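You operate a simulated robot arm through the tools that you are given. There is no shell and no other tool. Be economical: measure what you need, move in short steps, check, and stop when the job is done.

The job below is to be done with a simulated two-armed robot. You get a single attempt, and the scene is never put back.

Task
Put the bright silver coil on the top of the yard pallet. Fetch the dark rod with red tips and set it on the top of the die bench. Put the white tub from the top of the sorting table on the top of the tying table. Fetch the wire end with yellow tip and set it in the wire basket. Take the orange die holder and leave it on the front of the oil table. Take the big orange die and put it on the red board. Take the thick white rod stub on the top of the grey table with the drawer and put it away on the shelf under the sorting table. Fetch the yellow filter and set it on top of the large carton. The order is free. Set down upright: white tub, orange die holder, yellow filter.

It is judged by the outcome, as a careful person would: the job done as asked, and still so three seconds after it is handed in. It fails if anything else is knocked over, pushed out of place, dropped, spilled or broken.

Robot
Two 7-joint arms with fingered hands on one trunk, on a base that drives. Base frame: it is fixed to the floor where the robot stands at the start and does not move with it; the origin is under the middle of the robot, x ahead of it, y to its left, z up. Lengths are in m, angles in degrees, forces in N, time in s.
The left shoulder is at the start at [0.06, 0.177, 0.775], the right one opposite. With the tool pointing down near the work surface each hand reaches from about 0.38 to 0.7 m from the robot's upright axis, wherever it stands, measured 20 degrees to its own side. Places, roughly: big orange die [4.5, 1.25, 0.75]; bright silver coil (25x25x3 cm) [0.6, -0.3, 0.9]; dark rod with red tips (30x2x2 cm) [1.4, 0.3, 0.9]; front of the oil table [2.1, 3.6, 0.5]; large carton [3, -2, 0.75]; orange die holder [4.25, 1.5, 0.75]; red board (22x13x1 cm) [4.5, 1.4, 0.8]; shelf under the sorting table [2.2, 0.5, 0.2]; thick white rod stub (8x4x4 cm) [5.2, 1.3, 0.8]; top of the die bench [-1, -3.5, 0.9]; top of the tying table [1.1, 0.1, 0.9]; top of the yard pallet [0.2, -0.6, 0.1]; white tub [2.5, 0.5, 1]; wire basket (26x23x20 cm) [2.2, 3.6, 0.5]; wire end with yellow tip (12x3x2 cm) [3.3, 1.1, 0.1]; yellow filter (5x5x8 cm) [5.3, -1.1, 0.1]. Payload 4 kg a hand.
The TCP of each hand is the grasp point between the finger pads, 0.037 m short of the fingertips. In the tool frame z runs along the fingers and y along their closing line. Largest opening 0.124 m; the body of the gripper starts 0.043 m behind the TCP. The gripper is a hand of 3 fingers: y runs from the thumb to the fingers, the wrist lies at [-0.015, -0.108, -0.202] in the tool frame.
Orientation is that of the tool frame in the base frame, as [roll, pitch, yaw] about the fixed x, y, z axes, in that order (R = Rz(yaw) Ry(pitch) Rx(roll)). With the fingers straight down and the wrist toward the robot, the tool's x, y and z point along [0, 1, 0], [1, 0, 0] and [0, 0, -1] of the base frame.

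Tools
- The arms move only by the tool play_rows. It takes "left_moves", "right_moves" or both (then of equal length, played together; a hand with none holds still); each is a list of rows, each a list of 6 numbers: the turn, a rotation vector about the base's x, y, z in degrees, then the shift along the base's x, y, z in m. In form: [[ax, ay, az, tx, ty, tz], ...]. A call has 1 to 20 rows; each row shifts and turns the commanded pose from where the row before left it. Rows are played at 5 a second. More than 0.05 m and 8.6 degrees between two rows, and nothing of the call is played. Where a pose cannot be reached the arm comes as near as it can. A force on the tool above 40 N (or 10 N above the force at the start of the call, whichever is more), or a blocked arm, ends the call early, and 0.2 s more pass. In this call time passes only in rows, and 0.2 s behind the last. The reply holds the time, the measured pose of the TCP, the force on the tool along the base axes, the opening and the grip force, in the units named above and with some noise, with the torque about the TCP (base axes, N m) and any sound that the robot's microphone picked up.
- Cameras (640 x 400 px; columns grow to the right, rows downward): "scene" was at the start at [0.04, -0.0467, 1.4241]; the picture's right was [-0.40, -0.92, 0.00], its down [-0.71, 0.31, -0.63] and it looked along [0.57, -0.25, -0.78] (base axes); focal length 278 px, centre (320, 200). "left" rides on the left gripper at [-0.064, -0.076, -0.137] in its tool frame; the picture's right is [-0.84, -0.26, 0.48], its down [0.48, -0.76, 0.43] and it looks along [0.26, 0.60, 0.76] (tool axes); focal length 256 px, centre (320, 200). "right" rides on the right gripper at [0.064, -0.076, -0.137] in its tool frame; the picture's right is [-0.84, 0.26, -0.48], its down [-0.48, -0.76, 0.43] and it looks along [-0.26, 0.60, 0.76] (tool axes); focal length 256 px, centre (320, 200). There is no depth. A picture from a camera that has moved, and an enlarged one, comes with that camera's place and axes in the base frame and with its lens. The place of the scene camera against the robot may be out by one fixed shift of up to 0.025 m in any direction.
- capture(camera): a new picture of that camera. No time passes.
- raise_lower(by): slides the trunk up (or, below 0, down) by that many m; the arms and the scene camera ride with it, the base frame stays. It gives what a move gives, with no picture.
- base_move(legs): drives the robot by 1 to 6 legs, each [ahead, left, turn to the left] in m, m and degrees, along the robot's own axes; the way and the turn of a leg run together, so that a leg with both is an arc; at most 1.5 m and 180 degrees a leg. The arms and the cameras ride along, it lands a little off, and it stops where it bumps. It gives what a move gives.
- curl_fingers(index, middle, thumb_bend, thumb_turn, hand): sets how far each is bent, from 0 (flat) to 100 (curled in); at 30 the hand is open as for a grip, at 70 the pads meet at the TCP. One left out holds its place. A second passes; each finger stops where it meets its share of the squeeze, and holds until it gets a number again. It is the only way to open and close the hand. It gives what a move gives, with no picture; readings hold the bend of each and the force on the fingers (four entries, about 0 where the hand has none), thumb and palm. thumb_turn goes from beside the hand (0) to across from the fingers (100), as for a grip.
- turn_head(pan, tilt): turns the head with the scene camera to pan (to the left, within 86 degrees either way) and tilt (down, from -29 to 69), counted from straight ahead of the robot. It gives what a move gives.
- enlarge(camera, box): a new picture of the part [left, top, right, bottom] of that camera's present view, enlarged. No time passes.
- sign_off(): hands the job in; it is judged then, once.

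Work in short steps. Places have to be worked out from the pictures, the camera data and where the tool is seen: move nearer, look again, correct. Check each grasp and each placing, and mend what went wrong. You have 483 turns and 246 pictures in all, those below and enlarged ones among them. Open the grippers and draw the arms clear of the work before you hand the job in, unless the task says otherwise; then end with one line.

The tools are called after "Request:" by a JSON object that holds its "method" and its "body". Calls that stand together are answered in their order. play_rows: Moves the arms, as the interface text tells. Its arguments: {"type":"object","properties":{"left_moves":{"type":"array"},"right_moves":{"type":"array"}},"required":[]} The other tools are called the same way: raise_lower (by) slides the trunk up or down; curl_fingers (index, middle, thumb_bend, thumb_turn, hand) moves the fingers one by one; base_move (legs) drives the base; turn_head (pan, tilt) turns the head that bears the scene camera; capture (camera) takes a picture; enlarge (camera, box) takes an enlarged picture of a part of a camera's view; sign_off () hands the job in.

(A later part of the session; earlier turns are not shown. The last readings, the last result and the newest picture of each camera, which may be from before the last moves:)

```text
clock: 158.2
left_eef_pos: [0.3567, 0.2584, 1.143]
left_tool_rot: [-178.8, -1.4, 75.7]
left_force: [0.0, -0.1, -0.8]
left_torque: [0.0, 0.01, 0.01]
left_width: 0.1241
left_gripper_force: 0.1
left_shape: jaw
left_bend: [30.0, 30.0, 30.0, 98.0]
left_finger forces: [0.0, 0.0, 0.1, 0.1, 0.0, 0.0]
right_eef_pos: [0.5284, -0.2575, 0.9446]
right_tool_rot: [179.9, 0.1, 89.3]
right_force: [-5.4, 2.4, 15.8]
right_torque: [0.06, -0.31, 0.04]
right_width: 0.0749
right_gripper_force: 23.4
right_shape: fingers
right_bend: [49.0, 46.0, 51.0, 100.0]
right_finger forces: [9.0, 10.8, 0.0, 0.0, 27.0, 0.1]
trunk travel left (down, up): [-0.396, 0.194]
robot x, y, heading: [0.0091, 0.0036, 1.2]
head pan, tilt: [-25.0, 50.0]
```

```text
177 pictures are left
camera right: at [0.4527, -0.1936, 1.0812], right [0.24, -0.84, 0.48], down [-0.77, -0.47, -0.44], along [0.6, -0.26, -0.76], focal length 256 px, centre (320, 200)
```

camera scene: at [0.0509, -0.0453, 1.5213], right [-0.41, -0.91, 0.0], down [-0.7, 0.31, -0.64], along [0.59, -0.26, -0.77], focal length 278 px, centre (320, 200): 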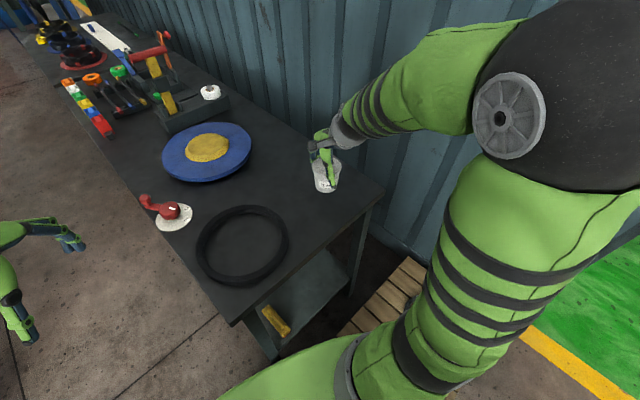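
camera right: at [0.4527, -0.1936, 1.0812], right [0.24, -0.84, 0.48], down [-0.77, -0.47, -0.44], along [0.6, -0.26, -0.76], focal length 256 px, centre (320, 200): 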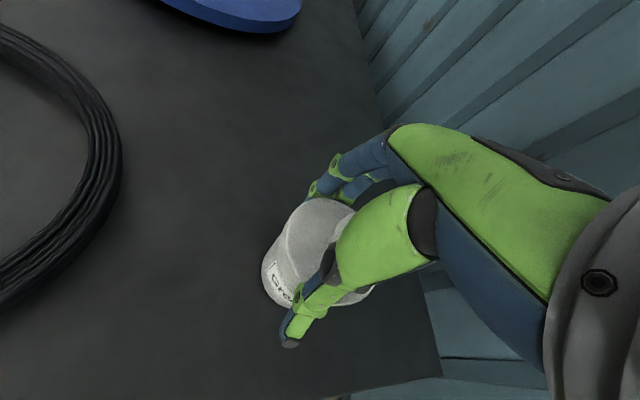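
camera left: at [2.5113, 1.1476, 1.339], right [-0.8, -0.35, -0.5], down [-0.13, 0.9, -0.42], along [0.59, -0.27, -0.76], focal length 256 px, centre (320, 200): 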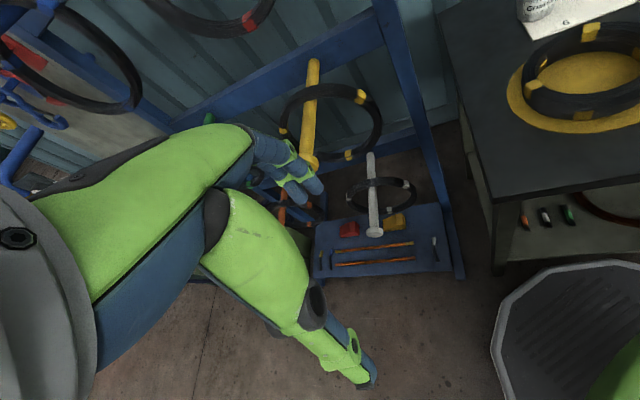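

Contact with the table (16 N). Open the hand, rise, and check.

Request:
{"method": "curl_fingers", "body": {"hand": "right", "index": 32, "middle": 32, "thumb_bend": 32}}

Request:
{"method": "play_rows", "body": {"right_moves": [[0, 0, 0, 0, 0, 0.03], [0, 0, 0, 0, 0, 0.04], [0, 0, 0, 0, 0, 0.04], [0, 0, 0, 0, 0, 0.04], [0, 0, 0, 0, 0, 0.04]]}}

Request:
{"method": "capture", "body": {"camera": "scene"}}

```text
clock: 159.2
left_eef_pos: [0.3586, 0.2586, 1.1414]
left_tool_rot: [-178.8, -1.4, 75.7]
left_force: [0.1, -0.7, -0.7]
left_torque: [0.02, -0.04, 0.01]
left_width: 0.1242
left_gripper_force: 0.0
left_shape: jaw
left_bend: [30.0, 30.0, 30.0, 98.0]
left_finger forces: [0.0, 0.0, 0.1, 0.0, 0.0, 0.1]
right_eef_pos: [0.5283, -0.2592, 0.9431]
right_tool_rot: [-179.9, 0.1, 89.2]
right_force: [0.5, 0.0, -0.2]
right_torque: [-0.02, 0.01, 0.01]
right_width: 0.1173
right_gripper_force: 0.1
right_shape: fingers
right_bend: [32.0, 32.0, 32.0, 98.0]
right_finger forces: [0.0, 0.1, 0.0, 0.1, 0.0, 0.1]
trunk travel left (down, up): [-0.396, 0.194]
robot x, y, heading: [0.01, 0.0038, 1.0]
head pan, tilt: [-25.0, 50.0]
```

```text
clock: 160.4
left_eef_pos: [0.357, 0.2578, 1.1418]
left_tool_rot: [-178.6, -1.4, 75.6]
left_force: [-0.1, 0.3, 0.2]
left_torque: [-0.03, 0.01, 0.01]
left_width: 0.1238
left_gripper_force: 0.0
left_shape: jaw
left_bend: [30.0, 30.0, 30.0, 98.0]
left_finger forces: [0.0, 0.0, 0.0, 0.0, 0.0, 0.0]
right_eef_pos: [0.5299, -0.2586, 1.1341]
right_tool_rot: [-180.0, -0.1, 89.2]
right_force: [0.3, -0.2, 0.5]
right_torque: [-0.02, 0.0, -0.01]
right_width: 0.1174
right_gripper_force: 0.0
right_shape: fingers
right_bend: [32.0, 32.0, 32.0, 98.0]
right_finger forces: [0.0, 0.0, 0.1, 0.2, 0.0, 0.0]
trunk travel left (down, up): [-0.396, 0.194]
robot x, y, heading: [0.0068, -0.0011, 1.0]
head pan, tilt: [-25.0, 50.0]
```

```text
176 pictures are left
camera scene: at [0.0505, -0.0453, 1.5212], right [-0.41, -0.91, 0.0], down [-0.7, 0.31, -0.64], along [0.59, -0.26, -0.77], focal length 278 px, centre (320, 200)
```

scene: 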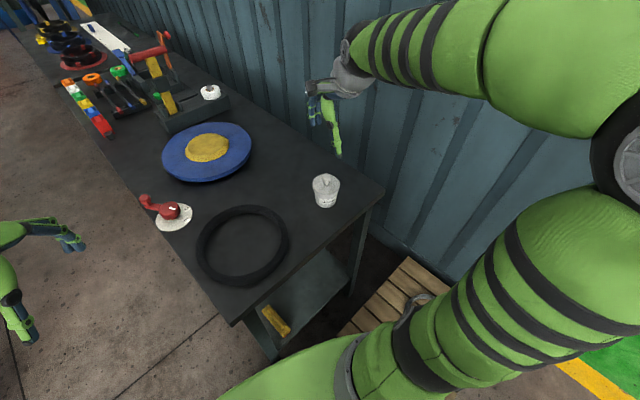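

The tub stands upright on the tying table. Next the red-tipped rod: raise a bit, drive round to the table's long side and face the rod rack.

Request:
{"method": "raise_lower", "body": {"by": 0.17}}

Request:
{"method": "base_move", "body": {"legs": [[-0.1, 0.42, -1], [1.2, 0.5, 0], [0.31, -0.02, 0], [0, 0, -70]]}}

Request:
{"method": "turn_head", "body": {"pan": -15, "tilt": 55}}

Request:
{"method": "capture", "body": {"camera": "scene"}}

Request:
{"method": "capture", "body": {"camera": "right"}}

```text
clock: 162.3
left_eef_pos: [0.3577, 0.2591, 1.3119]
left_tool_rot: [-178.7, -1.4, 75.7]
left_force: [0.3, 0.1, -0.4]
left_torque: [0.0, -0.01, 0.01]
left_width: 0.1238
left_gripper_force: 0.1
left_shape: jaw
left_bend: [30.0, 30.0, 30.0, 98.0]
left_finger forces: [0.1, 0.0, 0.0, 0.1, 0.0, 0.0]
right_eef_pos: [0.5295, -0.2586, 1.3029]
right_tool_rot: [180.0, 0.0, 89.1]
right_force: [-0.4, 1.2, -0.1]
right_torque: [0.02, -0.03, 0.01]
right_width: 0.1174
right_gripper_force: 0.1
right_shape: fingers
right_bend: [32.0, 32.0, 32.0, 98.0]
right_finger forces: [0.1, 0.0, 0.1, 0.0, 0.1, 0.1]
trunk travel left (down, up): [-0.566, 0.024]
robot x, y, heading: [0.0093, 0.001, 1.2]
head pan, tilt: [-25.0, 50.0]
```

```text
clock: 175.8
left_eef_pos: [1.7797, 0.6413, 1.3125]
left_tool_rot: [-178.6, -1.4, 4.0]
left_force: [-0.6, -0.1, -0.2]
left_torque: [-0.02, 0.01, 0.0]
left_width: 0.1241
left_gripper_force: 0.0
left_shape: jaw
left_bend: [30.0, 30.0, 30.0, 98.0]
left_finger forces: [0.1, 0.0, 0.0, 0.0, 0.0, 0.0]
right_eef_pos: [1.3438, 0.3161, 1.3042]
right_tool_rot: [-179.8, -0.1, 17.6]
right_force: [0.6, 0.2, 0.5]
right_torque: [0.03, 0.01, -0.03]
right_width: 0.1172
right_gripper_force: 0.0
right_shape: fingers
right_bend: [32.0, 32.0, 32.0, 98.0]
right_finger forces: [0.0, 0.0, 0.0, 0.1, 0.0, 0.0]
trunk travel left (down, up): [-0.566, 0.024]
robot x, y, heading: [1.429, 0.8916, -70.6]
head pan, tilt: [-25.0, 50.0]
```

```text
clock: 176.6
left_eef_pos: [1.7806, 0.6425, 1.3106]
left_tool_rot: [-178.7, -1.5, 4.1]
left_force: [-0.1, -0.4, 1.1]
left_torque: [-0.01, 0.01, 0.02]
left_width: 0.1239
left_gripper_force: 0.0
left_shape: jaw
left_bend: [30.0, 30.0, 30.0, 98.0]
left_finger forces: [0.0, 0.0, 0.1, 0.1, 0.0, 0.0]
right_eef_pos: [1.3428, 0.3176, 1.3026]
right_tool_rot: [-179.8, 0.0, 17.5]
right_force: [-0.4, 0.2, -0.2]
right_torque: [0.03, -0.01, -0.02]
right_width: 0.117
right_gripper_force: 0.1
right_shape: fingers
right_bend: [32.0, 32.0, 32.0, 98.0]
right_finger forces: [0.1, 0.1, 0.0, 0.0, 0.1, 0.0]
trunk travel left (down, up): [-0.566, 0.024]
robot x, y, heading: [1.4289, 0.8921, -70.7]
head pan, tilt: [-15.0, 55.0]
```

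```text
175 pictures are left
camera scene: at [1.4237, 0.8319, 1.6848], right [-1.0, -0.08, 0.0], down [-0.06, 0.82, -0.57], along [0.04, -0.57, -0.82], focal length 278 px, centre (320, 200)
```

scene: 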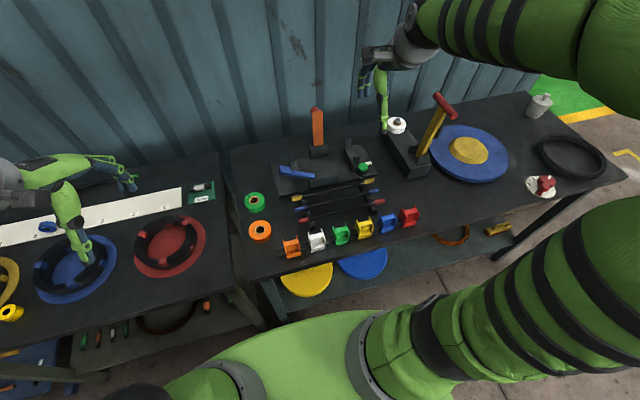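

```text
174 pictures are left
camera right: at [1.3808, 0.4076, 1.44], right [-0.72, -0.5, 0.48], down [-0.69, 0.58, -0.43], along [-0.06, -0.65, -0.76], focal length 256 px, centre (320, 200)
```

right: 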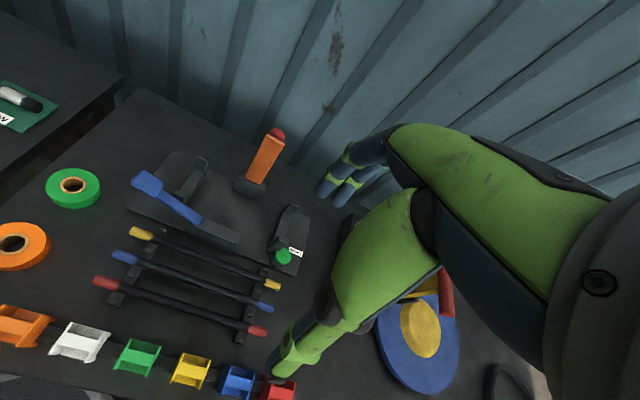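

The red rod lies around (1.40, 0.345), 4 cm from the blue one. I preset the fingers narrow (fingers 60, thumb 40) and move down for a closer look.

Request:
{"method": "curl_fingers", "body": {"hand": "right", "index": 60, "middle": 60, "thumb_bend": 40}}

Request:
{"method": "play_rows", "body": {"right_moves": [[0, 0, 1.8, 0.013, 0.007, -0.04], [0, 0, 1.8, 0.013, 0.007, -0.04], [0, 0, 0, 0.013, 0.007, -0.04], [0, 0, 0, 0.013, 0.007, -0.04], [0, 0, 0, 0, 0, -0.04], [0, 0, 0, 0, 0, -0.03]]}}

Request:
{"method": "capture", "body": {"camera": "right"}}

```text
clock: 177.6
left_eef_pos: [1.7808, 0.6408, 1.3125]
left_tool_rot: [-178.7, -1.3, 4.1]
left_force: [-0.1, -0.3, -0.2]
left_torque: [0.0, -0.02, -0.02]
left_width: 0.1238
left_gripper_force: 0.1
left_shape: jaw
left_bend: [30.0, 30.0, 30.0, 98.0]
left_finger forces: [0.0, 0.0, 0.1, 0.0, 0.0, 0.0]
right_eef_pos: [1.3444, 0.316, 1.3038]
right_tool_rot: [-179.9, 0.1, 17.5]
right_force: [0.1, 0.4, 1.2]
right_torque: [-0.02, 0.02, 0.0]
right_width: 0.062
right_gripper_force: 0.0
right_shape: fingers
right_bend: [60.0, 60.0, 40.0, 99.0]
right_finger forces: [0.1, 0.0, 0.0, 0.0, 0.1, 0.0]
trunk travel left (down, up): [-0.566, 0.024]
robot x, y, heading: [1.4274, 0.8929, -70.5]
head pan, tilt: [-15.0, 55.0]
```

```text
clock: 179.0
left_eef_pos: [1.7812, 0.6413, 1.3112]
left_tool_rot: [-178.7, -1.3, 4.0]
left_force: [-1.2, -0.2, 0.9]
left_torque: [0.0, 0.01, 0.02]
left_width: 0.1239
left_gripper_force: 0.1
left_shape: jaw
left_bend: [30.0, 30.0, 30.0, 98.0]
left_finger forces: [0.1, 0.1, 0.1, 0.0, 0.1, 0.1]
right_eef_pos: [1.3958, 0.3432, 1.0723]
right_tool_rot: [-179.8, -0.1, 21.0]
right_force: [-0.4, -0.2, 0.8]
right_torque: [-0.01, -0.03, 0.0]
right_width: 0.062
right_gripper_force: 0.2
right_shape: fingers
right_bend: [60.0, 60.0, 40.0, 99.0]
right_finger forces: [0.0, 0.1, 0.0, 0.1, 0.0, 0.0]
trunk travel left (down, up): [-0.566, 0.024]
robot x, y, heading: [1.4272, 0.8922, -70.6]
head pan, tilt: [-15.0, 55.0]
```

```text
173 pictures are left
camera right: at [1.4272, 0.4371, 1.2098], right [-0.69, -0.54, 0.48], down [-0.72, 0.54, -0.43], along [-0.02, -0.65, -0.76], focal length 256 px, centre (320, 200)
```

right: 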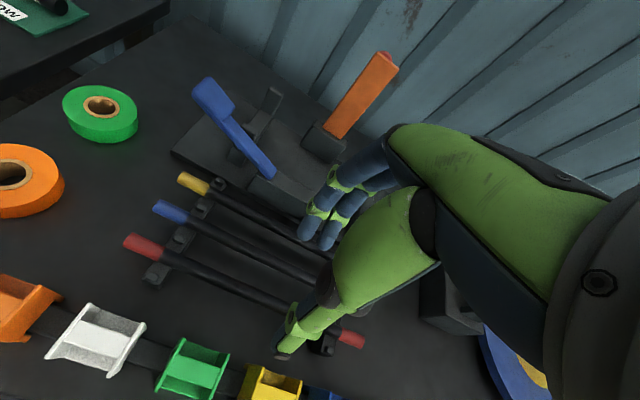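

Triangulated: rod centre (1.401, 0.343, 0.88); the hand is within 2 mm of its line. Descend 9 cm and re-look.

Request:
{"method": "play_rows", "body": {"right_moves": [[0, 0, 0, 0.001, -0.001, -0.03], [0, 0, 0, 0, 0, -0.03], [0, 0, 0, 0, 0, -0.03], [0, 0, 0, 0, 0, -0.02]]}}

Request:
{"method": "capture", "body": {"camera": "right"}}

```text
clock: 180.0
left_eef_pos: [1.781, 0.6412, 1.3115]
left_tool_rot: [-178.7, -1.4, 4.1]
left_force: [0.4, 0.0, 0.1]
left_torque: [0.03, -0.02, -0.02]
left_width: 0.1238
left_gripper_force: 0.0
left_shape: jaw
left_bend: [30.0, 30.0, 30.0, 98.0]
left_finger forces: [0.0, 0.0, 0.1, 0.0, 0.1, 0.1]
right_eef_pos: [1.3965, 0.3432, 0.9627]
right_tool_rot: [-179.8, 0.0, 21.1]
right_force: [1.0, -0.1, 1.3]
right_torque: [-0.01, 0.01, -0.02]
right_width: 0.0624
right_gripper_force: 0.1
right_shape: fingers
right_bend: [60.0, 60.0, 40.0, 99.0]
right_finger forces: [0.1, 0.0, 0.0, 0.1, 0.1, 0.0]
trunk travel left (down, up): [-0.566, 0.024]
robot x, y, heading: [1.4294, 0.8927, -70.8]
head pan, tilt: [-15.0, 55.0]
```

```text
172 pictures are left
camera right: at [1.4281, 0.4363, 1.0998], right [-0.69, -0.54, 0.48], down [-0.72, 0.54, -0.43], along [-0.02, -0.65, -0.76], focal length 256 px, centre (320, 200)
```

right: 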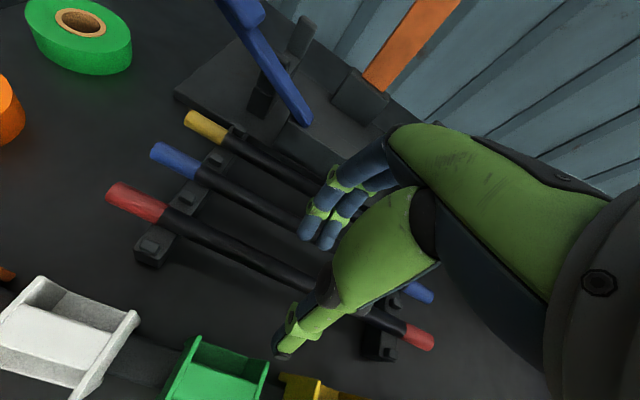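

Alignment still within ~3 mm. Continue down in small steps.

Request:
{"method": "play_rows", "body": {"right_moves": [[0, 0, 0, 0, 0, -0.02], [0, 0, 0, 0, 0, -0.015]]}}

Request:
{"method": "capture", "body": {"camera": "right"}}

```text
clock: 180.6
left_eef_pos: [1.7795, 0.644, 1.3128]
left_tool_rot: [-178.8, -1.4, 4.2]
left_force: [-0.2, 0.8, -0.3]
left_torque: [-0.02, 0.0, -0.04]
left_width: 0.1239
left_gripper_force: 0.1
left_shape: jaw
left_bend: [30.0, 30.0, 30.0, 98.0]
left_finger forces: [0.0, 0.0, 0.0, 0.0, 0.0, 0.0]
right_eef_pos: [1.3977, 0.3437, 0.9303]
right_tool_rot: [179.8, -0.1, 21.1]
right_force: [-0.5, 1.7, 21.3]
right_torque: [-0.83, -0.11, -0.06]
right_width: 0.062
right_gripper_force: 11.0
right_shape: fingers
right_bend: [60.0, 61.0, 40.0, 99.0]
right_finger forces: [0.1, 22.3, 0.0, 0.1, 0.0, 0.0]
trunk travel left (down, up): [-0.566, 0.024]
robot x, y, heading: [1.4274, 0.8938, -70.6]
head pan, tilt: [-15.0, 55.0]
```

```text
171 pictures are left
camera right: at [1.4286, 0.4371, 1.0668], right [-0.69, -0.54, 0.48], down [-0.72, 0.53, -0.44], along [-0.02, -0.65, -0.76], focal length 256 px, centre (320, 200)
```

right: 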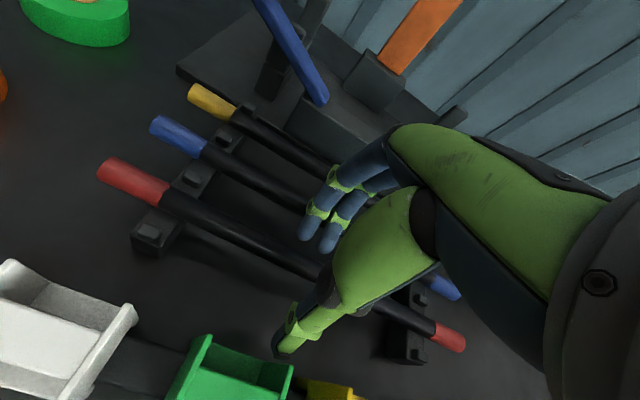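

The middle finger touched something at the blue rod's side; the red rod appears ~7 mm nearer to me. Lift slightly, shift 8 mm towards me, and retry.

Request:
{"method": "play_rows", "body": {"right_moves": [[0, 0, 0, 0, 0, 0.02], [0, 0, 0, -0.003, 0.008, 0], [0, 0, 0, 0, 0, -0.012], [0, 0, 0, 0, 0, -0.012], [0, 0, 0, 0, 0, -0.008]]}}

Request:
{"method": "capture", "body": {"camera": "right"}}

```text
clock: 181.8
left_eef_pos: [1.7801, 0.6415, 1.3122]
left_tool_rot: [-178.7, -1.4, 4.1]
left_force: [0.0, -0.5, -0.2]
left_torque: [-0.03, -0.01, 0.02]
left_width: 0.1241
left_gripper_force: 0.0
left_shape: jaw
left_bend: [30.0, 30.0, 30.0, 98.0]
left_finger forces: [0.0, 0.1, 0.0, 0.0, 0.1, 0.0]
right_eef_pos: [1.3938, 0.3519, 0.9166]
right_tool_rot: [-179.7, 0.0, 21.1]
right_force: [-0.9, 1.7, -0.4]
right_torque: [0.03, 0.02, -0.01]
right_width: 0.0619
right_gripper_force: 0.2
right_shape: fingers
right_bend: [60.0, 61.0, 40.0, 99.0]
right_finger forces: [0.1, 1.4, 0.1, 0.0, 0.0, 0.1]
trunk travel left (down, up): [-0.566, 0.024]
robot x, y, heading: [1.4269, 0.8927, -70.6]
head pan, tilt: [-15.0, 55.0]
```

```text
170 pictures are left
camera right: at [1.4247, 0.4445, 1.0522], right [-0.69, -0.54, 0.48], down [-0.73, 0.54, -0.43], along [-0.02, -0.65, -0.76], focal length 256 px, centre (320, 200)
```

right: 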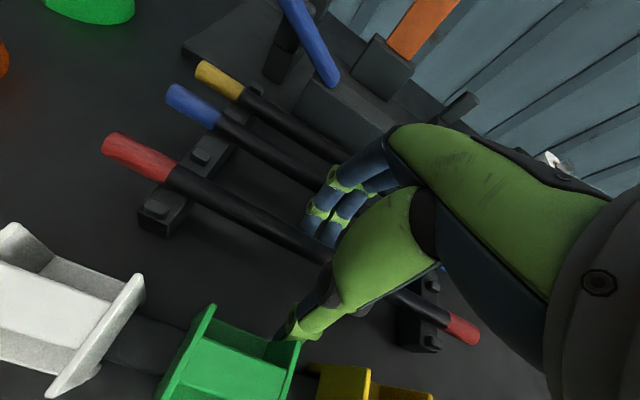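

Fingers are now in the gap behind the red rod. Down another 8 mm and close.

Request:
{"method": "play_rows", "body": {"right_moves": [[0, 0, 0, 0, 0, -0.008]]}}

Request:
{"method": "curl_fingers", "body": {"hand": "right", "index": 75, "middle": 75, "thumb_bend": 75}}

Request:
{"method": "capture", "body": {"camera": "right"}}

```text
clock: 182.2
left_eef_pos: [1.7803, 0.6413, 1.312]
left_tool_rot: [-178.7, -1.4, 4.1]
left_force: [0.4, 0.1, 0.1]
left_torque: [0.0, 0.01, -0.04]
left_width: 0.124
left_gripper_force: 0.1
left_shape: jaw
left_bend: [30.0, 30.0, 30.0, 98.0]
left_finger forces: [0.1, 0.0, 0.1, 0.1, 0.1, 0.0]
right_eef_pos: [1.3945, 0.3512, 0.9087]
right_tool_rot: [-180.0, 0.0, 21.1]
right_force: [-1.0, 1.8, 1.9]
right_torque: [-0.04, 0.03, -0.02]
right_width: 0.062
right_gripper_force: 1.8
right_shape: fingers
right_bend: [60.0, 61.0, 40.0, 99.0]
right_finger forces: [0.0, 2.6, 0.1, 0.1, 0.0, 0.1]
trunk travel left (down, up): [-0.566, 0.024]
robot x, y, heading: [1.4278, 0.8942, -70.7]
head pan, tilt: [-15.0, 55.0]
```

```text
clock: 183.2
left_eef_pos: [1.7814, 0.6417, 1.3115]
left_tool_rot: [-178.9, -1.5, 4.1]
left_force: [-1.1, 0.9, -0.3]
left_torque: [0.01, 0.0, 0.0]
left_width: 0.1239
left_gripper_force: 0.1
left_shape: jaw
left_bend: [30.0, 30.0, 30.0, 98.0]
left_finger forces: [0.1, 0.0, 0.0, 0.0, 0.1, 0.0]
right_eef_pos: [1.3938, 0.3517, 0.9075]
right_tool_rot: [-180.0, 0.0, 21.2]
right_force: [0.2, -0.7, -0.4]
right_torque: [0.06, 0.01, 0.0]
right_width: 0.0044
right_gripper_force: 18.0
right_shape: fingers
right_bend: [74.0, 74.0, 68.0, 100.0]
right_finger forces: [13.9, 6.6, 0.0, 0.0, 16.3, 0.0]
trunk travel left (down, up): [-0.566, 0.024]
robot x, y, heading: [1.4269, 0.8898, -70.7]
head pan, tilt: [-15.0, 55.0]
```

```text
169 pictures are left
camera right: at [1.4252, 0.4442, 1.0448], right [-0.69, -0.54, 0.48], down [-0.73, 0.54, -0.43], along [-0.02, -0.65, -0.76], focal length 256 px, centre (320, 200)
```

right: 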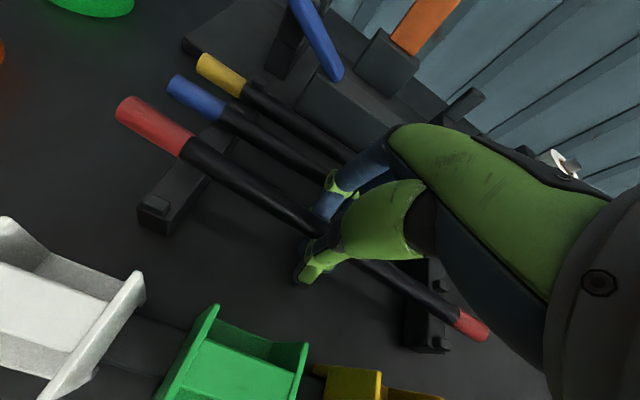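

Grip of 18 N with the rod between. Lift 4 cm and check.

Request:
{"method": "play_rows", "body": {"right_moves": [[0, 0, 0, 0, 0, 0.02], [0, 0, 0, 0, 0, 0.02], [0, 0, 0, 0, 0, 0.02]]}}

Request:
{"method": "capture", "body": {"camera": "right"}}

```text
clock: 184.0
left_eef_pos: [1.7801, 0.6423, 1.3118]
left_tool_rot: [-178.7, -1.4, 4.1]
left_force: [0.5, 0.7, -0.5]
left_torque: [-0.03, -0.01, -0.01]
left_width: 0.124
left_gripper_force: 0.1
left_shape: jaw
left_bend: [30.0, 30.0, 30.0, 98.0]
left_finger forces: [0.0, 0.0, 0.1, 0.0, 0.1, 0.0]
right_eef_pos: [1.3939, 0.3526, 0.9683]
right_tool_rot: [-179.9, 0.1, 21.3]
right_force: [-0.3, 0.8, -5.1]
right_torque: [0.04, -0.04, -0.04]
right_width: 0.004
right_gripper_force: 18.5
right_shape: fingers
right_bend: [74.0, 74.0, 68.0, 100.0]
right_finger forces: [12.7, 8.0, 0.1, 0.0, 15.1, 0.0]
trunk travel left (down, up): [-0.566, 0.024]
robot x, y, heading: [1.4253, 0.8926, -70.5]
head pan, tilt: [-15.0, 55.0]
```

```text
168 pictures are left
camera right: at [1.4251, 0.4448, 1.1057], right [-0.69, -0.54, 0.48], down [-0.73, 0.54, -0.43], along [-0.02, -0.65, -0.76], focal length 256 px, centre (320, 200)
```

right: 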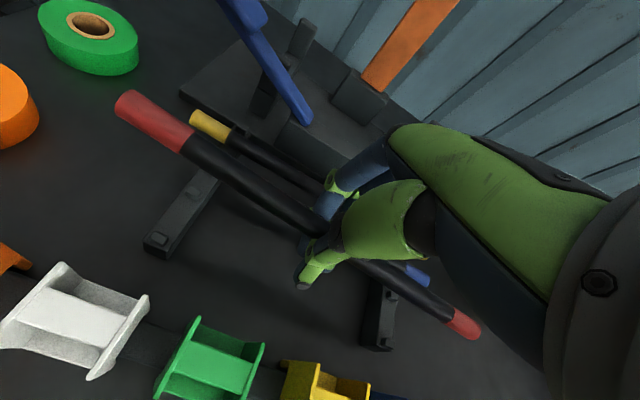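

The red rod is held. Lift it and drive back around the table end toward the die bench, stopping to look.

Request:
{"method": "play_rows", "body": {"right_moves": [[0, 0, 0, 0, 0, 0.045], [0, 0, 0, 0, 0, 0.045], [0, 0, 0, 0, 0, 0.045], [0, 0, 0, 0, 0, 0.045], [0, 0, 0, 0, 0, 0.045]]}}

Request:
{"method": "base_move", "body": {"legs": [[0, 0, 70], [-0.33, 0.04, 0], [-1.3, -0.4, 0], [-0.5, -0.3, 0], [0, 0, -90]]}}

Request:
{"method": "turn_head", "body": {"pan": 0, "tilt": 25}}

Request:
{"method": "capture", "body": {"camera": "scene"}}

```text
clock: 185.2
left_eef_pos: [1.7792, 0.642, 1.3114]
left_tool_rot: [-178.8, -1.4, 4.1]
left_force: [-0.1, -0.8, -0.2]
left_torque: [-0.02, 0.02, 0.01]
left_width: 0.1239
left_gripper_force: 0.1
left_shape: jaw
left_bend: [30.0, 30.0, 30.0, 98.0]
left_finger forces: [0.0, 0.0, 0.0, 0.0, 0.1, 0.0]
right_eef_pos: [1.3916, 0.353, 1.194]
right_tool_rot: [-179.8, -0.1, 21.1]
right_force: [0.5, -0.6, -4.0]
right_torque: [0.06, 0.01, 0.04]
right_width: 0.0036
right_gripper_force: 16.3
right_shape: fingers
right_bend: [74.0, 74.0, 68.0, 100.0]
right_finger forces: [11.7, 7.5, 0.0, 0.0, 13.2, 0.0]
trunk travel left (down, up): [-0.566, 0.024]
robot x, y, heading: [1.4272, 0.8891, -70.8]
head pan, tilt: [-15.0, 55.0]
```

```text
clock: 203.5
left_eef_pos: [-0.4757, -0.0719, 1.3114]
left_tool_rot: [-178.7, -1.4, -17.6]
left_force: [0.3, -1.1, -0.1]
left_torque: [0.01, 0.01, 0.01]
left_width: 0.124
left_gripper_force: 0.1
left_shape: jaw
left_bend: [30.0, 30.0, 30.0, 98.0]
left_finger forces: [0.1, 0.0, 0.0, 0.1, 0.1, 0.1]
right_eef_pos: [-0.943, -0.1992, 1.193]
right_tool_rot: [-179.9, 0.0, -0.5]
right_force: [0.1, 0.3, -4.0]
right_torque: [0.07, -0.04, 0.01]
right_width: 0.0028
right_gripper_force: 15.0
right_shape: fingers
right_bend: [74.0, 74.0, 68.0, 100.0]
right_finger forces: [10.9, 7.5, 0.0, 0.1, 10.8, 0.1]
trunk travel left (down, up): [-0.566, 0.024]
robot x, y, heading: [-0.7097, 0.2927, -92.3]
head pan, tilt: [-15.0, 55.0]
```

```text
clock: 204.4
left_eef_pos: [-0.4763, -0.0729, 1.3114]
left_tool_rot: [-178.8, -1.4, -17.7]
left_force: [-0.3, 0.2, 0.5]
left_torque: [-0.01, 0.02, 0.02]
left_width: 0.1242
left_gripper_force: 0.1
left_shape: jaw
left_bend: [30.0, 30.0, 30.0, 98.0]
left_finger forces: [0.0, 0.0, 0.1, 0.1, 0.1, 0.0]
right_eef_pos: [-0.9434, -0.1978, 1.1932]
right_tool_rot: [-179.9, 0.1, -0.6]
right_force: [0.1, -0.6, -4.8]
right_torque: [0.06, -0.02, 0.01]
right_width: 0.003
right_gripper_force: 14.9
right_shape: fingers
right_bend: [74.0, 74.0, 68.0, 100.0]
right_finger forces: [11.1, 7.4, 0.0, 0.0, 10.8, 0.0]
trunk travel left (down, up): [-0.566, 0.024]
robot x, y, heading: [-0.7103, 0.2941, -92.6]
head pan, tilt: [0.0, 25.0]
```

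```text
167 pictures are left
camera scene: at [-0.7136, 0.2117, 1.7287], right [-1.0, 0.04, 0.0], down [0.02, 0.42, -0.91], along [-0.04, -0.91, -0.42], focal length 278 px, centre (320, 200)
```

scene: 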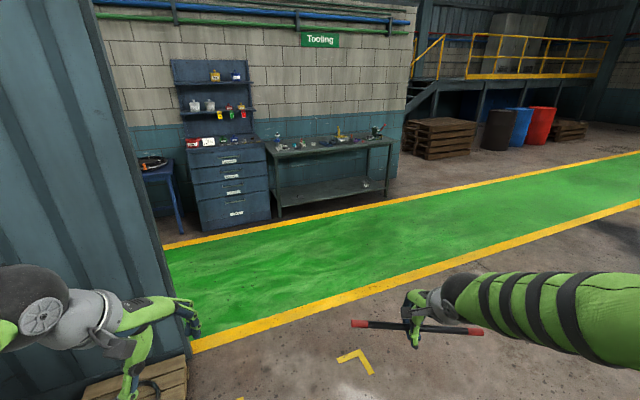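

I tighten the grip and drive across to the die bench (under the "Tooling" sign), facing it.

Request:
{"method": "curl_fingers", "body": {"hand": "right", "index": 85, "middle": 85, "thumb_bend": 85}}

Request:
{"method": "base_move", "body": {"legs": [[0, 0, 22.5], [0.6, -0.7, 0], [1.2, -0.35, 0], [0.6, -0.2, 0]]}}

Request:
{"method": "turn_head", "body": {"pan": 0, "tilt": 40}}

Request:
{"method": "capture", "body": {"camera": "scene"}}

```text
clock: 205.4
left_eef_pos: [-0.4764, -0.0718, 1.3115]
left_tool_rot: [-178.7, -1.3, -17.7]
left_force: [-0.1, 0.0, 0.3]
left_torque: [-0.01, -0.03, -0.01]
left_width: 0.1239
left_gripper_force: 0.2
left_shape: jaw
left_bend: [30.0, 30.0, 30.0, 98.0]
left_finger forces: [0.0, 0.0, 0.1, 0.0, 0.0, 0.0]
right_eef_pos: [-0.9439, -0.1985, 1.193]
right_tool_rot: [-179.9, 0.0, -0.5]
right_force: [-0.5, -0.1, -5.2]
right_torque: [0.03, -0.04, -0.02]
right_width: 0.0004
right_gripper_force: 16.8
right_shape: fingers
right_bend: [76.0, 79.0, 76.0, 100.0]
right_finger forces: [4.2, 14.6, 0.0, 0.1, 14.3, 0.0]
trunk travel left (down, up): [-0.566, 0.024]
robot x, y, heading: [-0.7135, 0.2895, -92.4]
head pan, tilt: [0.0, 25.0]
```

```text
clock: 220.5
left_eef_pos: [-0.6799, -2.64, 1.3101]
left_tool_rot: [-178.7, -1.4, 5.7]
left_force: [-0.7, -0.2, 0.2]
left_torque: [-0.02, 0.0, -0.04]
left_width: 0.1239
left_gripper_force: 0.0
left_shape: jaw
left_bend: [30.0, 30.0, 30.0, 98.0]
left_finger forces: [0.0, 0.1, 0.1, 0.0, 0.0, 0.1]
right_eef_pos: [-1.0599, -2.9398, 1.1931]
right_tool_rot: [-179.9, 0.1, 22.7]
right_force: [-0.8, -0.4, -4.5]
right_torque: [0.11, 0.0, 0.01]
right_width: 0.0002
right_gripper_force: 16.2
right_shape: fingers
right_bend: [76.0, 79.0, 76.0, 100.0]
right_finger forces: [4.0, 14.9, 0.0, 0.1, 13.8, 0.0]
trunk travel left (down, up): [-0.566, 0.024]
robot x, y, heading: [-1.0414, -2.3934, -69.2]
head pan, tilt: [0.0, 25.0]
```

```text
clock: 221.3
left_eef_pos: [-0.6786, -2.6391, 1.3123]
left_tool_rot: [-178.7, -1.4, 5.4]
left_force: [0.8, 0.5, 0.0]
left_torque: [-0.05, -0.01, 0.01]
left_width: 0.1238
left_gripper_force: 0.1
left_shape: jaw
left_bend: [30.0, 30.0, 30.0, 98.0]
left_finger forces: [0.0, 0.1, 0.1, 0.1, 0.0, 0.0]
right_eef_pos: [-1.0598, -2.9387, 1.1925]
right_tool_rot: [180.0, 0.0, 22.7]
right_force: [1.0, 0.3, -4.6]
right_torque: [0.05, 0.01, -0.01]
right_width: 0.0003
right_gripper_force: 16.1
right_shape: fingers
right_bend: [76.0, 79.0, 76.0, 100.0]
right_finger forces: [4.1, 14.8, 0.0, 0.1, 13.8, 0.0]
trunk travel left (down, up): [-0.566, 0.024]
robot x, y, heading: [-1.0385, -2.401, -69.3]
head pan, tilt: [0.0, 40.0]
```

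```text
166 pictures are left
camera scene: at [-1.0186, -2.4661, 1.7055], right [-0.93, -0.36, 0.0], down [-0.23, 0.6, -0.77], along [0.27, -0.72, -0.64], focal length 278 px, centre (320, 200)
```

scene: 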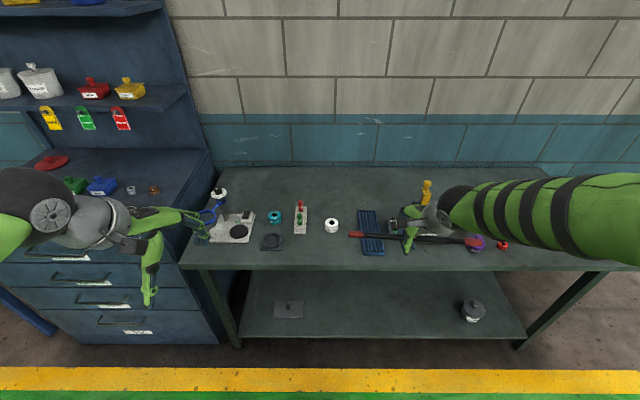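

The bench's front strip is free between the dark square and the blue mat: I'll lay the rod about 4.5 cm behind the front edge, centred near (-0.77, -3.076). Moving the base closer.

Request:
{"method": "base_move", "body": {"legs": [[0.17, 0.22, 0]]}}

Request:
{"method": "raise_lower", "body": {"by": -0.12}}

Request:
{"method": "capture", "body": {"camera": "right"}}

Request:
{"method": "capture", "body": {"camera": "scene"}}

```text
clock: 223.2
left_eef_pos: [-0.4105, -2.7199, 1.3121]
left_tool_rot: [-178.6, -1.3, 5.6]
left_force: [0.2, -0.3, -0.5]
left_torque: [0.0, 0.01, 0.01]
left_width: 0.1242
left_gripper_force: 0.1
left_shape: jaw
left_bend: [30.0, 30.0, 30.0, 98.0]
left_finger forces: [0.1, 0.0, 0.1, 0.0, 0.1, 0.0]
right_eef_pos: [-0.7898, -3.0207, 1.1935]
right_tool_rot: [-179.9, 0.0, 22.7]
right_force: [1.3, 0.2, -3.8]
right_torque: [0.04, -0.04, -0.01]
right_width: 0.0003
right_gripper_force: 16.1
right_shape: fingers
right_bend: [76.0, 79.0, 76.0, 100.0]
right_finger forces: [4.1, 14.5, 0.1, 0.0, 13.8, 0.1]
trunk travel left (down, up): [-0.566, 0.024]
robot x, y, heading: [-0.7718, -2.4776, -69.0]
head pan, tilt: [0.0, 40.0]
```

```text
clock: 224.7
left_eef_pos: [-0.41, -2.7205, 1.1919]
left_tool_rot: [-178.7, -1.4, 5.5]
left_force: [-0.7, -0.3, 0.6]
left_torque: [-0.03, 0.01, -0.01]
left_width: 0.1241
left_gripper_force: 0.1
left_shape: jaw
left_bend: [30.0, 30.0, 30.0, 98.0]
left_finger forces: [0.1, 0.1, 0.0, 0.2, 0.0, 0.0]
right_eef_pos: [-0.7912, -3.0188, 1.0739]
right_tool_rot: [-179.9, 0.1, 22.7]
right_force: [-0.4, -0.4, -5.1]
right_torque: [0.08, -0.04, 0.03]
right_width: 0.0003
right_gripper_force: 15.9
right_shape: fingers
right_bend: [76.0, 79.0, 76.0, 100.0]
right_finger forces: [4.0, 14.6, 0.0, 0.1, 13.6, 0.0]
trunk travel left (down, up): [-0.446, 0.144]
robot x, y, heading: [-0.7733, -2.4802, -68.9]
head pan, tilt: [0.0, 40.0]
```

```text
165 pictures are left
camera right: at [-0.7621, -2.9258, 1.2105], right [-0.67, -0.56, 0.48], down [-0.74, 0.52, -0.43], along [-0.01, -0.65, -0.76], focal length 256 px, centre (320, 200)
```

right: 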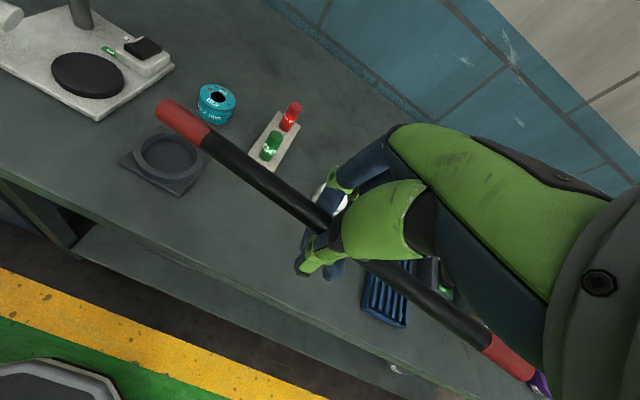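

```text
164 pictures are left
camera scene: at [-0.7504, -2.5474, 1.5855], right [-0.93, -0.36, 0.0], down [-0.23, 0.6, -0.77], along [0.27, -0.72, -0.64], focal length 278 px, centre (320, 200)
```

scene: 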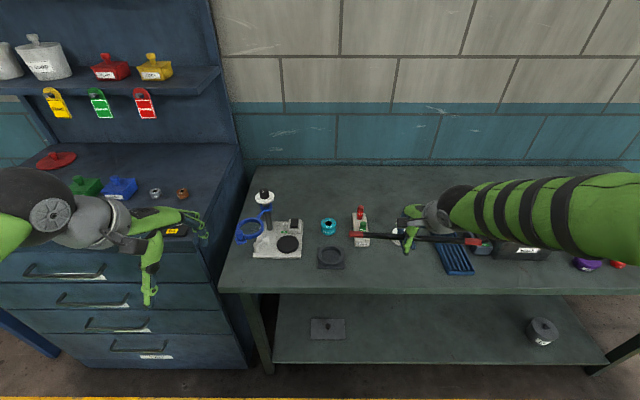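

The rod sits cradled above curled fingertips. I move 3 cm inward over the front strip and lower until the fingertips nearly touch the bench.

Request:
{"method": "play_rows", "body": {"right_moves": [[0, 0, 0, 0.01, -0.028, -0.02], [0, 0, 0, 0, 0, -0.03], [0, 0, 0, 0, 0, -0.03], [0, 0, 0, 0, 0, -0.03], [0, 0, 0, 0, 0, -0.02]]}}

Request:
{"method": "capture", "body": {"camera": "right"}}

```text
clock: 225.9
left_eef_pos: [-0.411, -2.7199, 1.1924]
left_tool_rot: [-178.7, -1.3, 5.6]
left_force: [-0.7, -0.8, 0.6]
left_torque: [-0.01, -0.02, -0.01]
left_width: 0.1239
left_gripper_force: 0.1
left_shape: jaw
left_bend: [30.0, 30.0, 30.0, 98.0]
left_finger forces: [0.0, 0.0, 0.0, 0.1, 0.1, 0.0]
right_eef_pos: [-0.7808, -3.048, 0.9436]
right_tool_rot: [-179.9, -0.1, 22.7]
right_force: [-0.5, 0.2, -5.0]
right_torque: [0.06, -0.05, 0.04]
right_width: 0.0002
right_gripper_force: 16.2
right_shape: fingers
right_bend: [76.0, 79.0, 76.0, 100.0]
right_finger forces: [4.1, 14.3, 0.0, 0.1, 14.0, 0.0]
trunk travel left (down, up): [-0.446, 0.144]
robot x, y, heading: [-0.7675, -2.4788, -68.9]
head pan, tilt: [0.0, 40.0]
```

```text
163 pictures are left
camera right: at [-0.7522, -2.9549, 1.0802], right [-0.67, -0.56, 0.48], down [-0.74, 0.52, -0.43], along [-0.01, -0.65, -0.76], focal length 256 px, centre (320, 200)
```

right: 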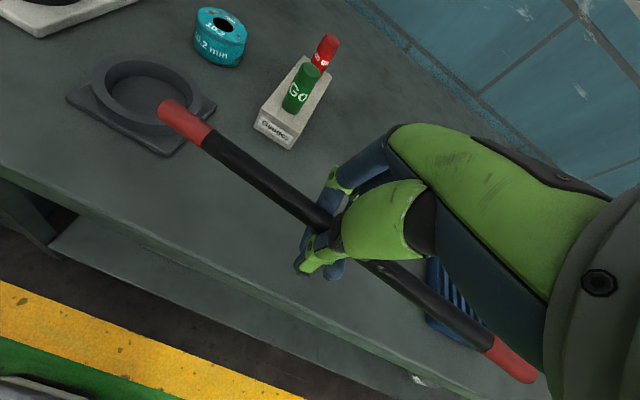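

I shift 3 cm to the right, 1.4 cm inward and rotate 3.5° to sit parallel to the edge clear of the square and mat, then lower.

Request:
{"method": "play_rows", "body": {"right_moves": [[0, 0, 3.5, -0.023, -0.023, 0], [0, 0, 0, 0, 0, -0.012], [0, 0, 0, 0, 0, -0.01], [0, 0, 0, 0, 0, -0.008]]}}

Request:
{"method": "capture", "body": {"camera": "right"}}

```text
clock: 226.9
left_eef_pos: [-0.4116, -2.7197, 1.1917]
left_tool_rot: [-178.7, -1.3, 5.6]
left_force: [0.3, -0.5, -0.2]
left_torque: [-0.02, 0.0, 0.01]
left_width: 0.1237
left_gripper_force: 0.0
left_shape: jaw
left_bend: [30.0, 30.0, 30.0, 98.0]
left_finger forces: [0.0, 0.0, 0.0, 0.0, 0.1, 0.0]
right_eef_pos: [-0.8043, -3.0716, 0.9136]
right_tool_rot: [-180.0, 0.0, 26.0]
right_force: [0.2, 0.1, -4.2]
right_torque: [0.08, 0.01, -0.02]
right_width: 0.0002
right_gripper_force: 16.2
right_shape: fingers
right_bend: [76.0, 79.0, 77.0, 100.0]
right_finger forces: [4.3, 13.6, 0.0, 0.0, 14.1, 0.0]
trunk travel left (down, up): [-0.446, 0.144]
robot x, y, heading: [-0.772, -2.4775, -68.9]
head pan, tilt: [0.0, 40.0]
```

```text
162 pictures are left
camera right: at [-0.7807, -2.9758, 1.0504], right [-0.64, -0.6, 0.48], down [-0.77, 0.47, -0.43], along [0.04, -0.65, -0.76], focal length 256 px, centre (320, 200)
```

right: 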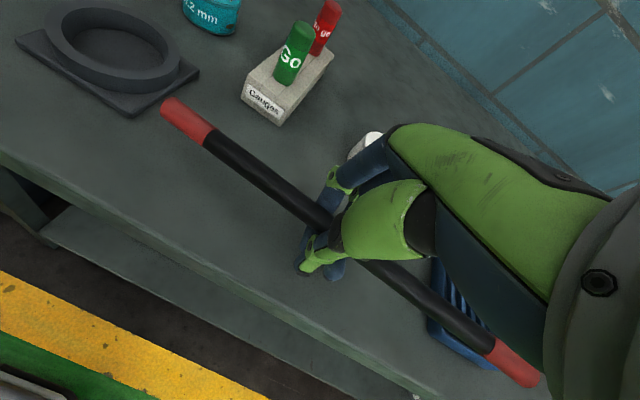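

Position is good (rod 4–4.7 cm behind the edge). Lower on to contact.

Request:
{"method": "play_rows", "body": {"right_moves": [[0, 0, 0, 0, 0, -0.006], [0, 0, 0, 0, 0, -0.006], [0, 0, 0, 0, 0, -0.006]]}}

```text
clock: 227.7
left_eef_pos: [-0.4115, -2.7172, 1.1929]
left_tool_rot: [-178.8, -1.5, 5.6]
left_force: [0.5, -0.5, 0.0]
left_torque: [0.0, 0.0, -0.03]
left_width: 0.1239
left_gripper_force: 0.0
left_shape: jaw
left_bend: [30.0, 30.0, 30.0, 98.0]
left_finger forces: [0.0, 0.0, 0.0, 0.0, 0.1, 0.0]
right_eef_pos: [-0.8024, -3.0714, 0.9]
right_tool_rot: [179.6, -0.1, 26.2]
right_force: [-1.1, 0.3, 42.0]
right_torque: [0.52, 0.08, -0.01]
right_width: 0.001
right_gripper_force: 47.7
right_shape: fingers
right_bend: [76.0, 79.0, 76.0, 100.0]
right_finger forces: [5.5, 15.0, 0.1, 0.0, 74.6, 0.1]
trunk travel left (down, up): [-0.446, 0.144]
robot x, y, heading: [-0.7734, -2.4805, -69.0]
head pan, tilt: [0.0, 40.0]
```

Fingertips touch the bench. Raise 8 mm and open gradually so the rod slides down guided.

Request:
{"method": "play_rows", "body": {"right_moves": [[0, 0, 0, 0, 0, 0.01]]}}

Request:
{"method": "curl_fingers", "body": {"hand": "right", "index": 68, "middle": 68, "thumb_bend": 68}}

Request:
{"method": "curl_fingers", "body": {"hand": "right", "index": 63, "middle": 63, "thumb_bend": 63}}

Request:
{"method": "capture", "body": {"camera": "right"}}

```text
clock: 228.1
left_eef_pos: [-0.4108, -2.7207, 1.1921]
left_tool_rot: [-178.6, -1.4, 5.6]
left_force: [-0.7, -0.5, -0.2]
left_torque: [-0.01, 0.0, -0.01]
left_width: 0.1242
left_gripper_force: 0.0
left_shape: jaw
left_bend: [30.0, 30.0, 30.0, 98.0]
left_finger forces: [0.1, 0.1, 0.0, 0.0, 0.0, 0.0]
right_eef_pos: [-0.8057, -3.0689, 0.9035]
right_tool_rot: [-179.6, 0.1, 26.2]
right_force: [0.5, -0.9, -5.0]
right_torque: [0.0, 0.01, -0.05]
right_width: 0.0002
right_gripper_force: 16.0
right_shape: fingers
right_bend: [76.0, 80.0, 76.0, 100.0]
right_finger forces: [3.6, 14.0, 0.0, 0.0, 14.2, 0.0]
trunk travel left (down, up): [-0.446, 0.144]
robot x, y, heading: [-0.7691, -2.4815, -69.0]
head pan, tilt: [0.0, 40.0]
```

```text
clock: 229.1
left_eef_pos: [-0.4113, -2.7204, 1.1924]
left_tool_rot: [-178.8, -1.3, 5.7]
left_force: [0.1, -0.4, 0.7]
left_torque: [0.0, 0.0, 0.03]
left_width: 0.1237
left_gripper_force: 0.1
left_shape: jaw
left_bend: [30.0, 30.0, 30.0, 98.0]
left_finger forces: [0.0, 0.0, 0.0, 0.0, 0.0, 0.0]
right_eef_pos: [-0.8033, -3.0704, 0.905]
right_tool_rot: [-179.9, 0.0, 26.1]
right_force: [0.2, 0.1, -3.6]
right_torque: [0.01, 0.03, -0.05]
right_width: 0.0126
right_gripper_force: 3.0
right_shape: fingers
right_bend: [66.0, 68.0, 68.0, 100.0]
right_finger forces: [4.1, 0.0, 0.0, 0.0, 2.3, 0.0]
trunk travel left (down, up): [-0.446, 0.144]
robot x, y, heading: [-0.772, -2.4794, -69.0]
head pan, tilt: [0.0, 40.0]
```

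```text
clock: 230.1
left_eef_pos: [-0.4119, -2.7194, 1.1922]
left_tool_rot: [-178.7, -1.4, 5.5]
left_force: [-0.1, 0.6, -0.6]
left_torque: [-0.01, 0.01, 0.01]
left_width: 0.1239
left_gripper_force: 0.0
left_shape: jaw
left_bend: [30.0, 30.0, 30.0, 98.0]
left_finger forces: [0.0, 0.1, 0.1, 0.1, 0.1, 0.0]
right_eef_pos: [-0.8036, -3.0692, 0.9055]
right_tool_rot: [-179.9, 0.0, 26.3]
right_force: [-0.1, 0.9, 0.1]
right_torque: [0.05, 0.06, 0.01]
right_width: 0.024
right_gripper_force: 0.3
right_shape: fingers
right_bend: [63.0, 63.0, 63.0, 100.0]
right_finger forces: [0.0, 0.0, 0.0, 0.0, 1.1, 0.0]
trunk travel left (down, up): [-0.446, 0.144]
robot x, y, heading: [-0.773, -2.4794, -69.0]
head pan, tilt: [0.0, 40.0]
```

```text
161 pictures are left
camera right: at [-0.7808, -2.9751, 1.0424], right [-0.64, -0.6, 0.48], down [-0.77, 0.47, -0.43], along [0.03, -0.65, -0.76], focal length 256 px, centre (320, 200)
```

right: 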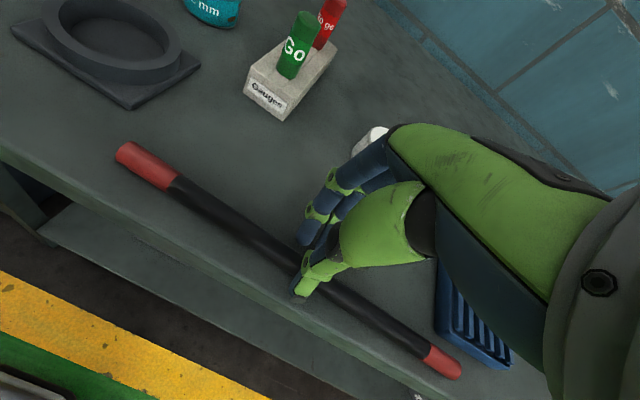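

The rod lies on the bench between the fingers. Open a bit wider and lift away.

Request:
{"method": "curl_fingers", "body": {"hand": "right", "index": 56, "middle": 56, "thumb_bend": 54}}

Request:
{"method": "play_rows", "body": {"right_moves": [[0, 0, 0, 0, 0, 0.03], [0, 0, 0, 0, 0, 0.04], [0, 0, 0, 0, 0, 0.04], [0, 0, 0, 0, 0, 0.04], [0, 0, 0, 0, 0, 0.04]]}}

Request:
{"method": "capture", "body": {"camera": "right"}}

```text
clock: 231.1
left_eef_pos: [-0.4121, -2.7203, 1.1924]
left_tool_rot: [-178.7, -1.4, 5.5]
left_force: [0.6, -1.0, 0.7]
left_torque: [0.01, -0.02, 0.03]
left_width: 0.1239
left_gripper_force: 0.0
left_shape: jaw
left_bend: [30.0, 30.0, 30.0, 98.0]
left_finger forces: [0.1, 0.0, 0.0, 0.0, 0.0, 0.0]
right_eef_pos: [-0.8035, -3.0702, 0.906]
right_tool_rot: [-179.9, 0.0, 26.3]
right_force: [0.8, 0.1, 0.6]
right_torque: [-0.02, 0.0, 0.01]
right_width: 0.0466
right_gripper_force: 0.1
right_shape: fingers
right_bend: [56.0, 56.0, 54.0, 100.0]
right_finger forces: [0.1, 0.1, 0.1, 0.0, 0.0, 0.0]
trunk travel left (down, up): [-0.446, 0.144]
robot x, y, heading: [-0.7704, -2.4809, -69.0]
head pan, tilt: [0.0, 40.0]
```

```text
clock: 232.3
left_eef_pos: [-0.4095, -2.7192, 1.1923]
left_tool_rot: [-178.7, -1.3, 5.5]
left_force: [1.2, -0.7, -1.0]
left_torque: [-0.01, 0.01, 0.01]
left_width: 0.124
left_gripper_force: 0.1
left_shape: jaw
left_bend: [30.0, 30.0, 30.0, 98.0]
left_finger forces: [0.1, 0.1, 0.0, 0.0, 0.0, 0.0]
right_eef_pos: [-0.8034, -3.0697, 1.0958]
right_tool_rot: [-179.8, -0.1, 26.2]
right_force: [-0.2, 0.4, -0.1]
right_torque: [0.02, 0.03, 0.01]
right_width: 0.0464
right_gripper_force: 0.1
right_shape: fingers
right_bend: [56.0, 56.0, 54.0, 100.0]
right_finger forces: [0.0, 0.0, 0.0, 0.0, 0.1, 0.0]
trunk travel left (down, up): [-0.446, 0.144]
robot x, y, heading: [-0.7688, -2.482, -69.1]
head pan, tilt: [0.0, 40.0]
```

```text
160 pictures are left
camera right: at [-0.7804, -2.9737, 1.2326], right [-0.64, -0.6, 0.48], down [-0.77, 0.47, -0.43], along [0.03, -0.65, -0.76], focal length 256 px, centre (320, 200)
```

right: 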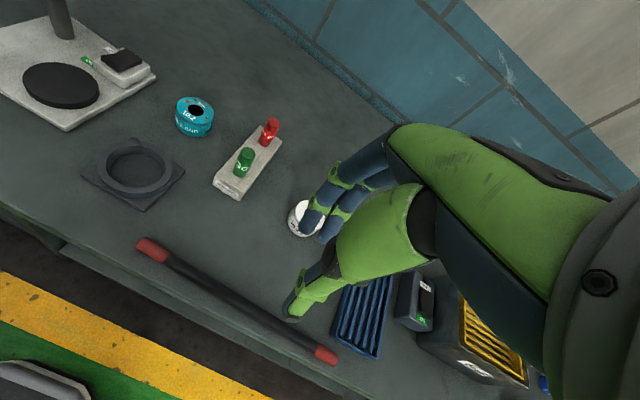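

The rod lies on the die bench. Now back off and turn toward +x (behind the wall) to look for the carton and filter.

Request:
{"method": "raise_lower", "body": {"by": 0.1}}

Request:
{"method": "base_move", "body": {"legs": [[-0.5, 0, 0], [0, 0, 85]]}}

Request:
{"method": "turn_head", "body": {"pan": 0, "tilt": 15}}

Request:
{"method": "capture", "body": {"camera": "scene"}}

```text
clock: 233.7
left_eef_pos: [-0.4122, -2.7197, 1.2912]
left_tool_rot: [-178.7, -1.4, 5.6]
left_force: [0.0, -0.1, -0.7]
left_torque: [-0.03, -0.02, -0.02]
left_width: 0.1238
left_gripper_force: 0.0
left_shape: jaw
left_bend: [30.0, 30.0, 30.0, 98.0]
left_finger forces: [0.0, 0.0, 0.0, 0.0, 0.0, 0.1]
right_eef_pos: [-0.8049, -3.0702, 1.1949]
right_tool_rot: [-179.8, 0.0, 26.2]
right_force: [0.6, 0.4, -0.1]
right_torque: [0.02, -0.02, 0.03]
right_width: 0.0466
right_gripper_force: 0.0
right_shape: fingers
right_bend: [56.0, 56.0, 54.0, 100.0]
right_finger forces: [0.1, 0.0, 0.1, 0.0, 0.0, 0.0]
trunk travel left (down, up): [-0.546, 0.044]
robot x, y, heading: [-0.772, -2.4777, -69.1]
head pan, tilt: [0.0, 40.0]
```

```text
clock: 240.3
left_eef_pos: [-0.6851, -1.6675, 1.2918]
left_tool_rot: [-178.6, -1.4, 91.3]
left_force: [-0.3, 0.4, 0.3]
left_torque: [0.02, 0.0, -0.01]
left_width: 0.1239
left_gripper_force: 0.0
left_shape: jaw
left_bend: [30.0, 30.0, 30.0, 98.0]
left_finger forces: [0.0, 0.0, 0.0, 0.1, 0.0, 0.1]
right_eef_pos: [-0.3653, -2.0864, 1.194]
right_tool_rot: [-180.0, 0.0, 111.7]
right_force: [1.0, 0.0, 0.6]
right_torque: [-0.02, 0.0, -0.02]
right_width: 0.0464
right_gripper_force: 0.0
right_shape: fingers
right_bend: [56.0, 56.0, 54.0, 100.0]
right_finger forces: [0.0, 0.1, 0.0, 0.0, 0.0, 0.0]
trunk travel left (down, up): [-0.546, 0.044]
robot x, y, heading: [-0.9495, -2.0077, 16.4]
head pan, tilt: [0.0, 40.0]
```

```text
clock: 241.2
left_eef_pos: [-0.6849, -1.6674, 1.292]
left_tool_rot: [-178.7, -1.4, 91.2]
left_force: [0.4, -0.2, -0.4]
left_torque: [0.03, 0.0, 0.0]
left_width: 0.1241
left_gripper_force: 0.0
left_shape: jaw
left_bend: [30.0, 30.0, 30.0, 98.0]
left_finger forces: [0.0, 0.0, 0.0, 0.0, 0.1, 0.1]
right_eef_pos: [-0.3659, -2.0873, 1.1939]
right_tool_rot: [-180.0, 0.0, 111.8]
right_force: [-0.7, 0.2, 0.0]
right_torque: [-0.02, -0.04, 0.02]
right_width: 0.0464
right_gripper_force: 0.1
right_shape: fingers
right_bend: [56.0, 56.0, 54.0, 100.0]
right_finger forces: [0.1, 0.1, 0.0, 0.0, 0.1, 0.0]
trunk travel left (down, up): [-0.546, 0.044]
robot x, y, heading: [-0.95, -2.0038, 16.4]
head pan, tilt: [0.0, 15.0]
```

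```text
159 pictures are left
camera scene: at [-0.8903, -2.0053, 1.7249], right [0.28, -0.96, 0.0], down [-0.25, -0.07, -0.97], along [0.93, 0.27, -0.26], focal length 278 px, centre (320, 200)
```

scene: 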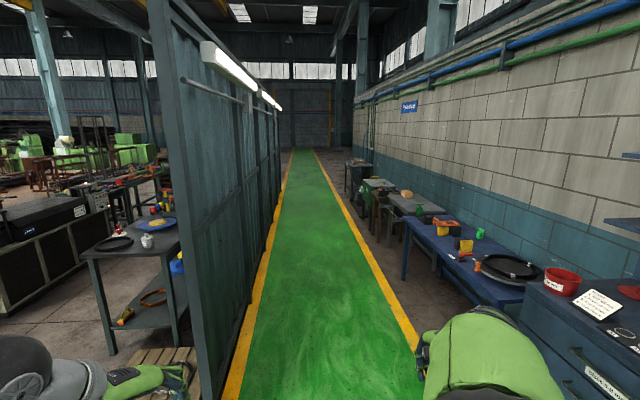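

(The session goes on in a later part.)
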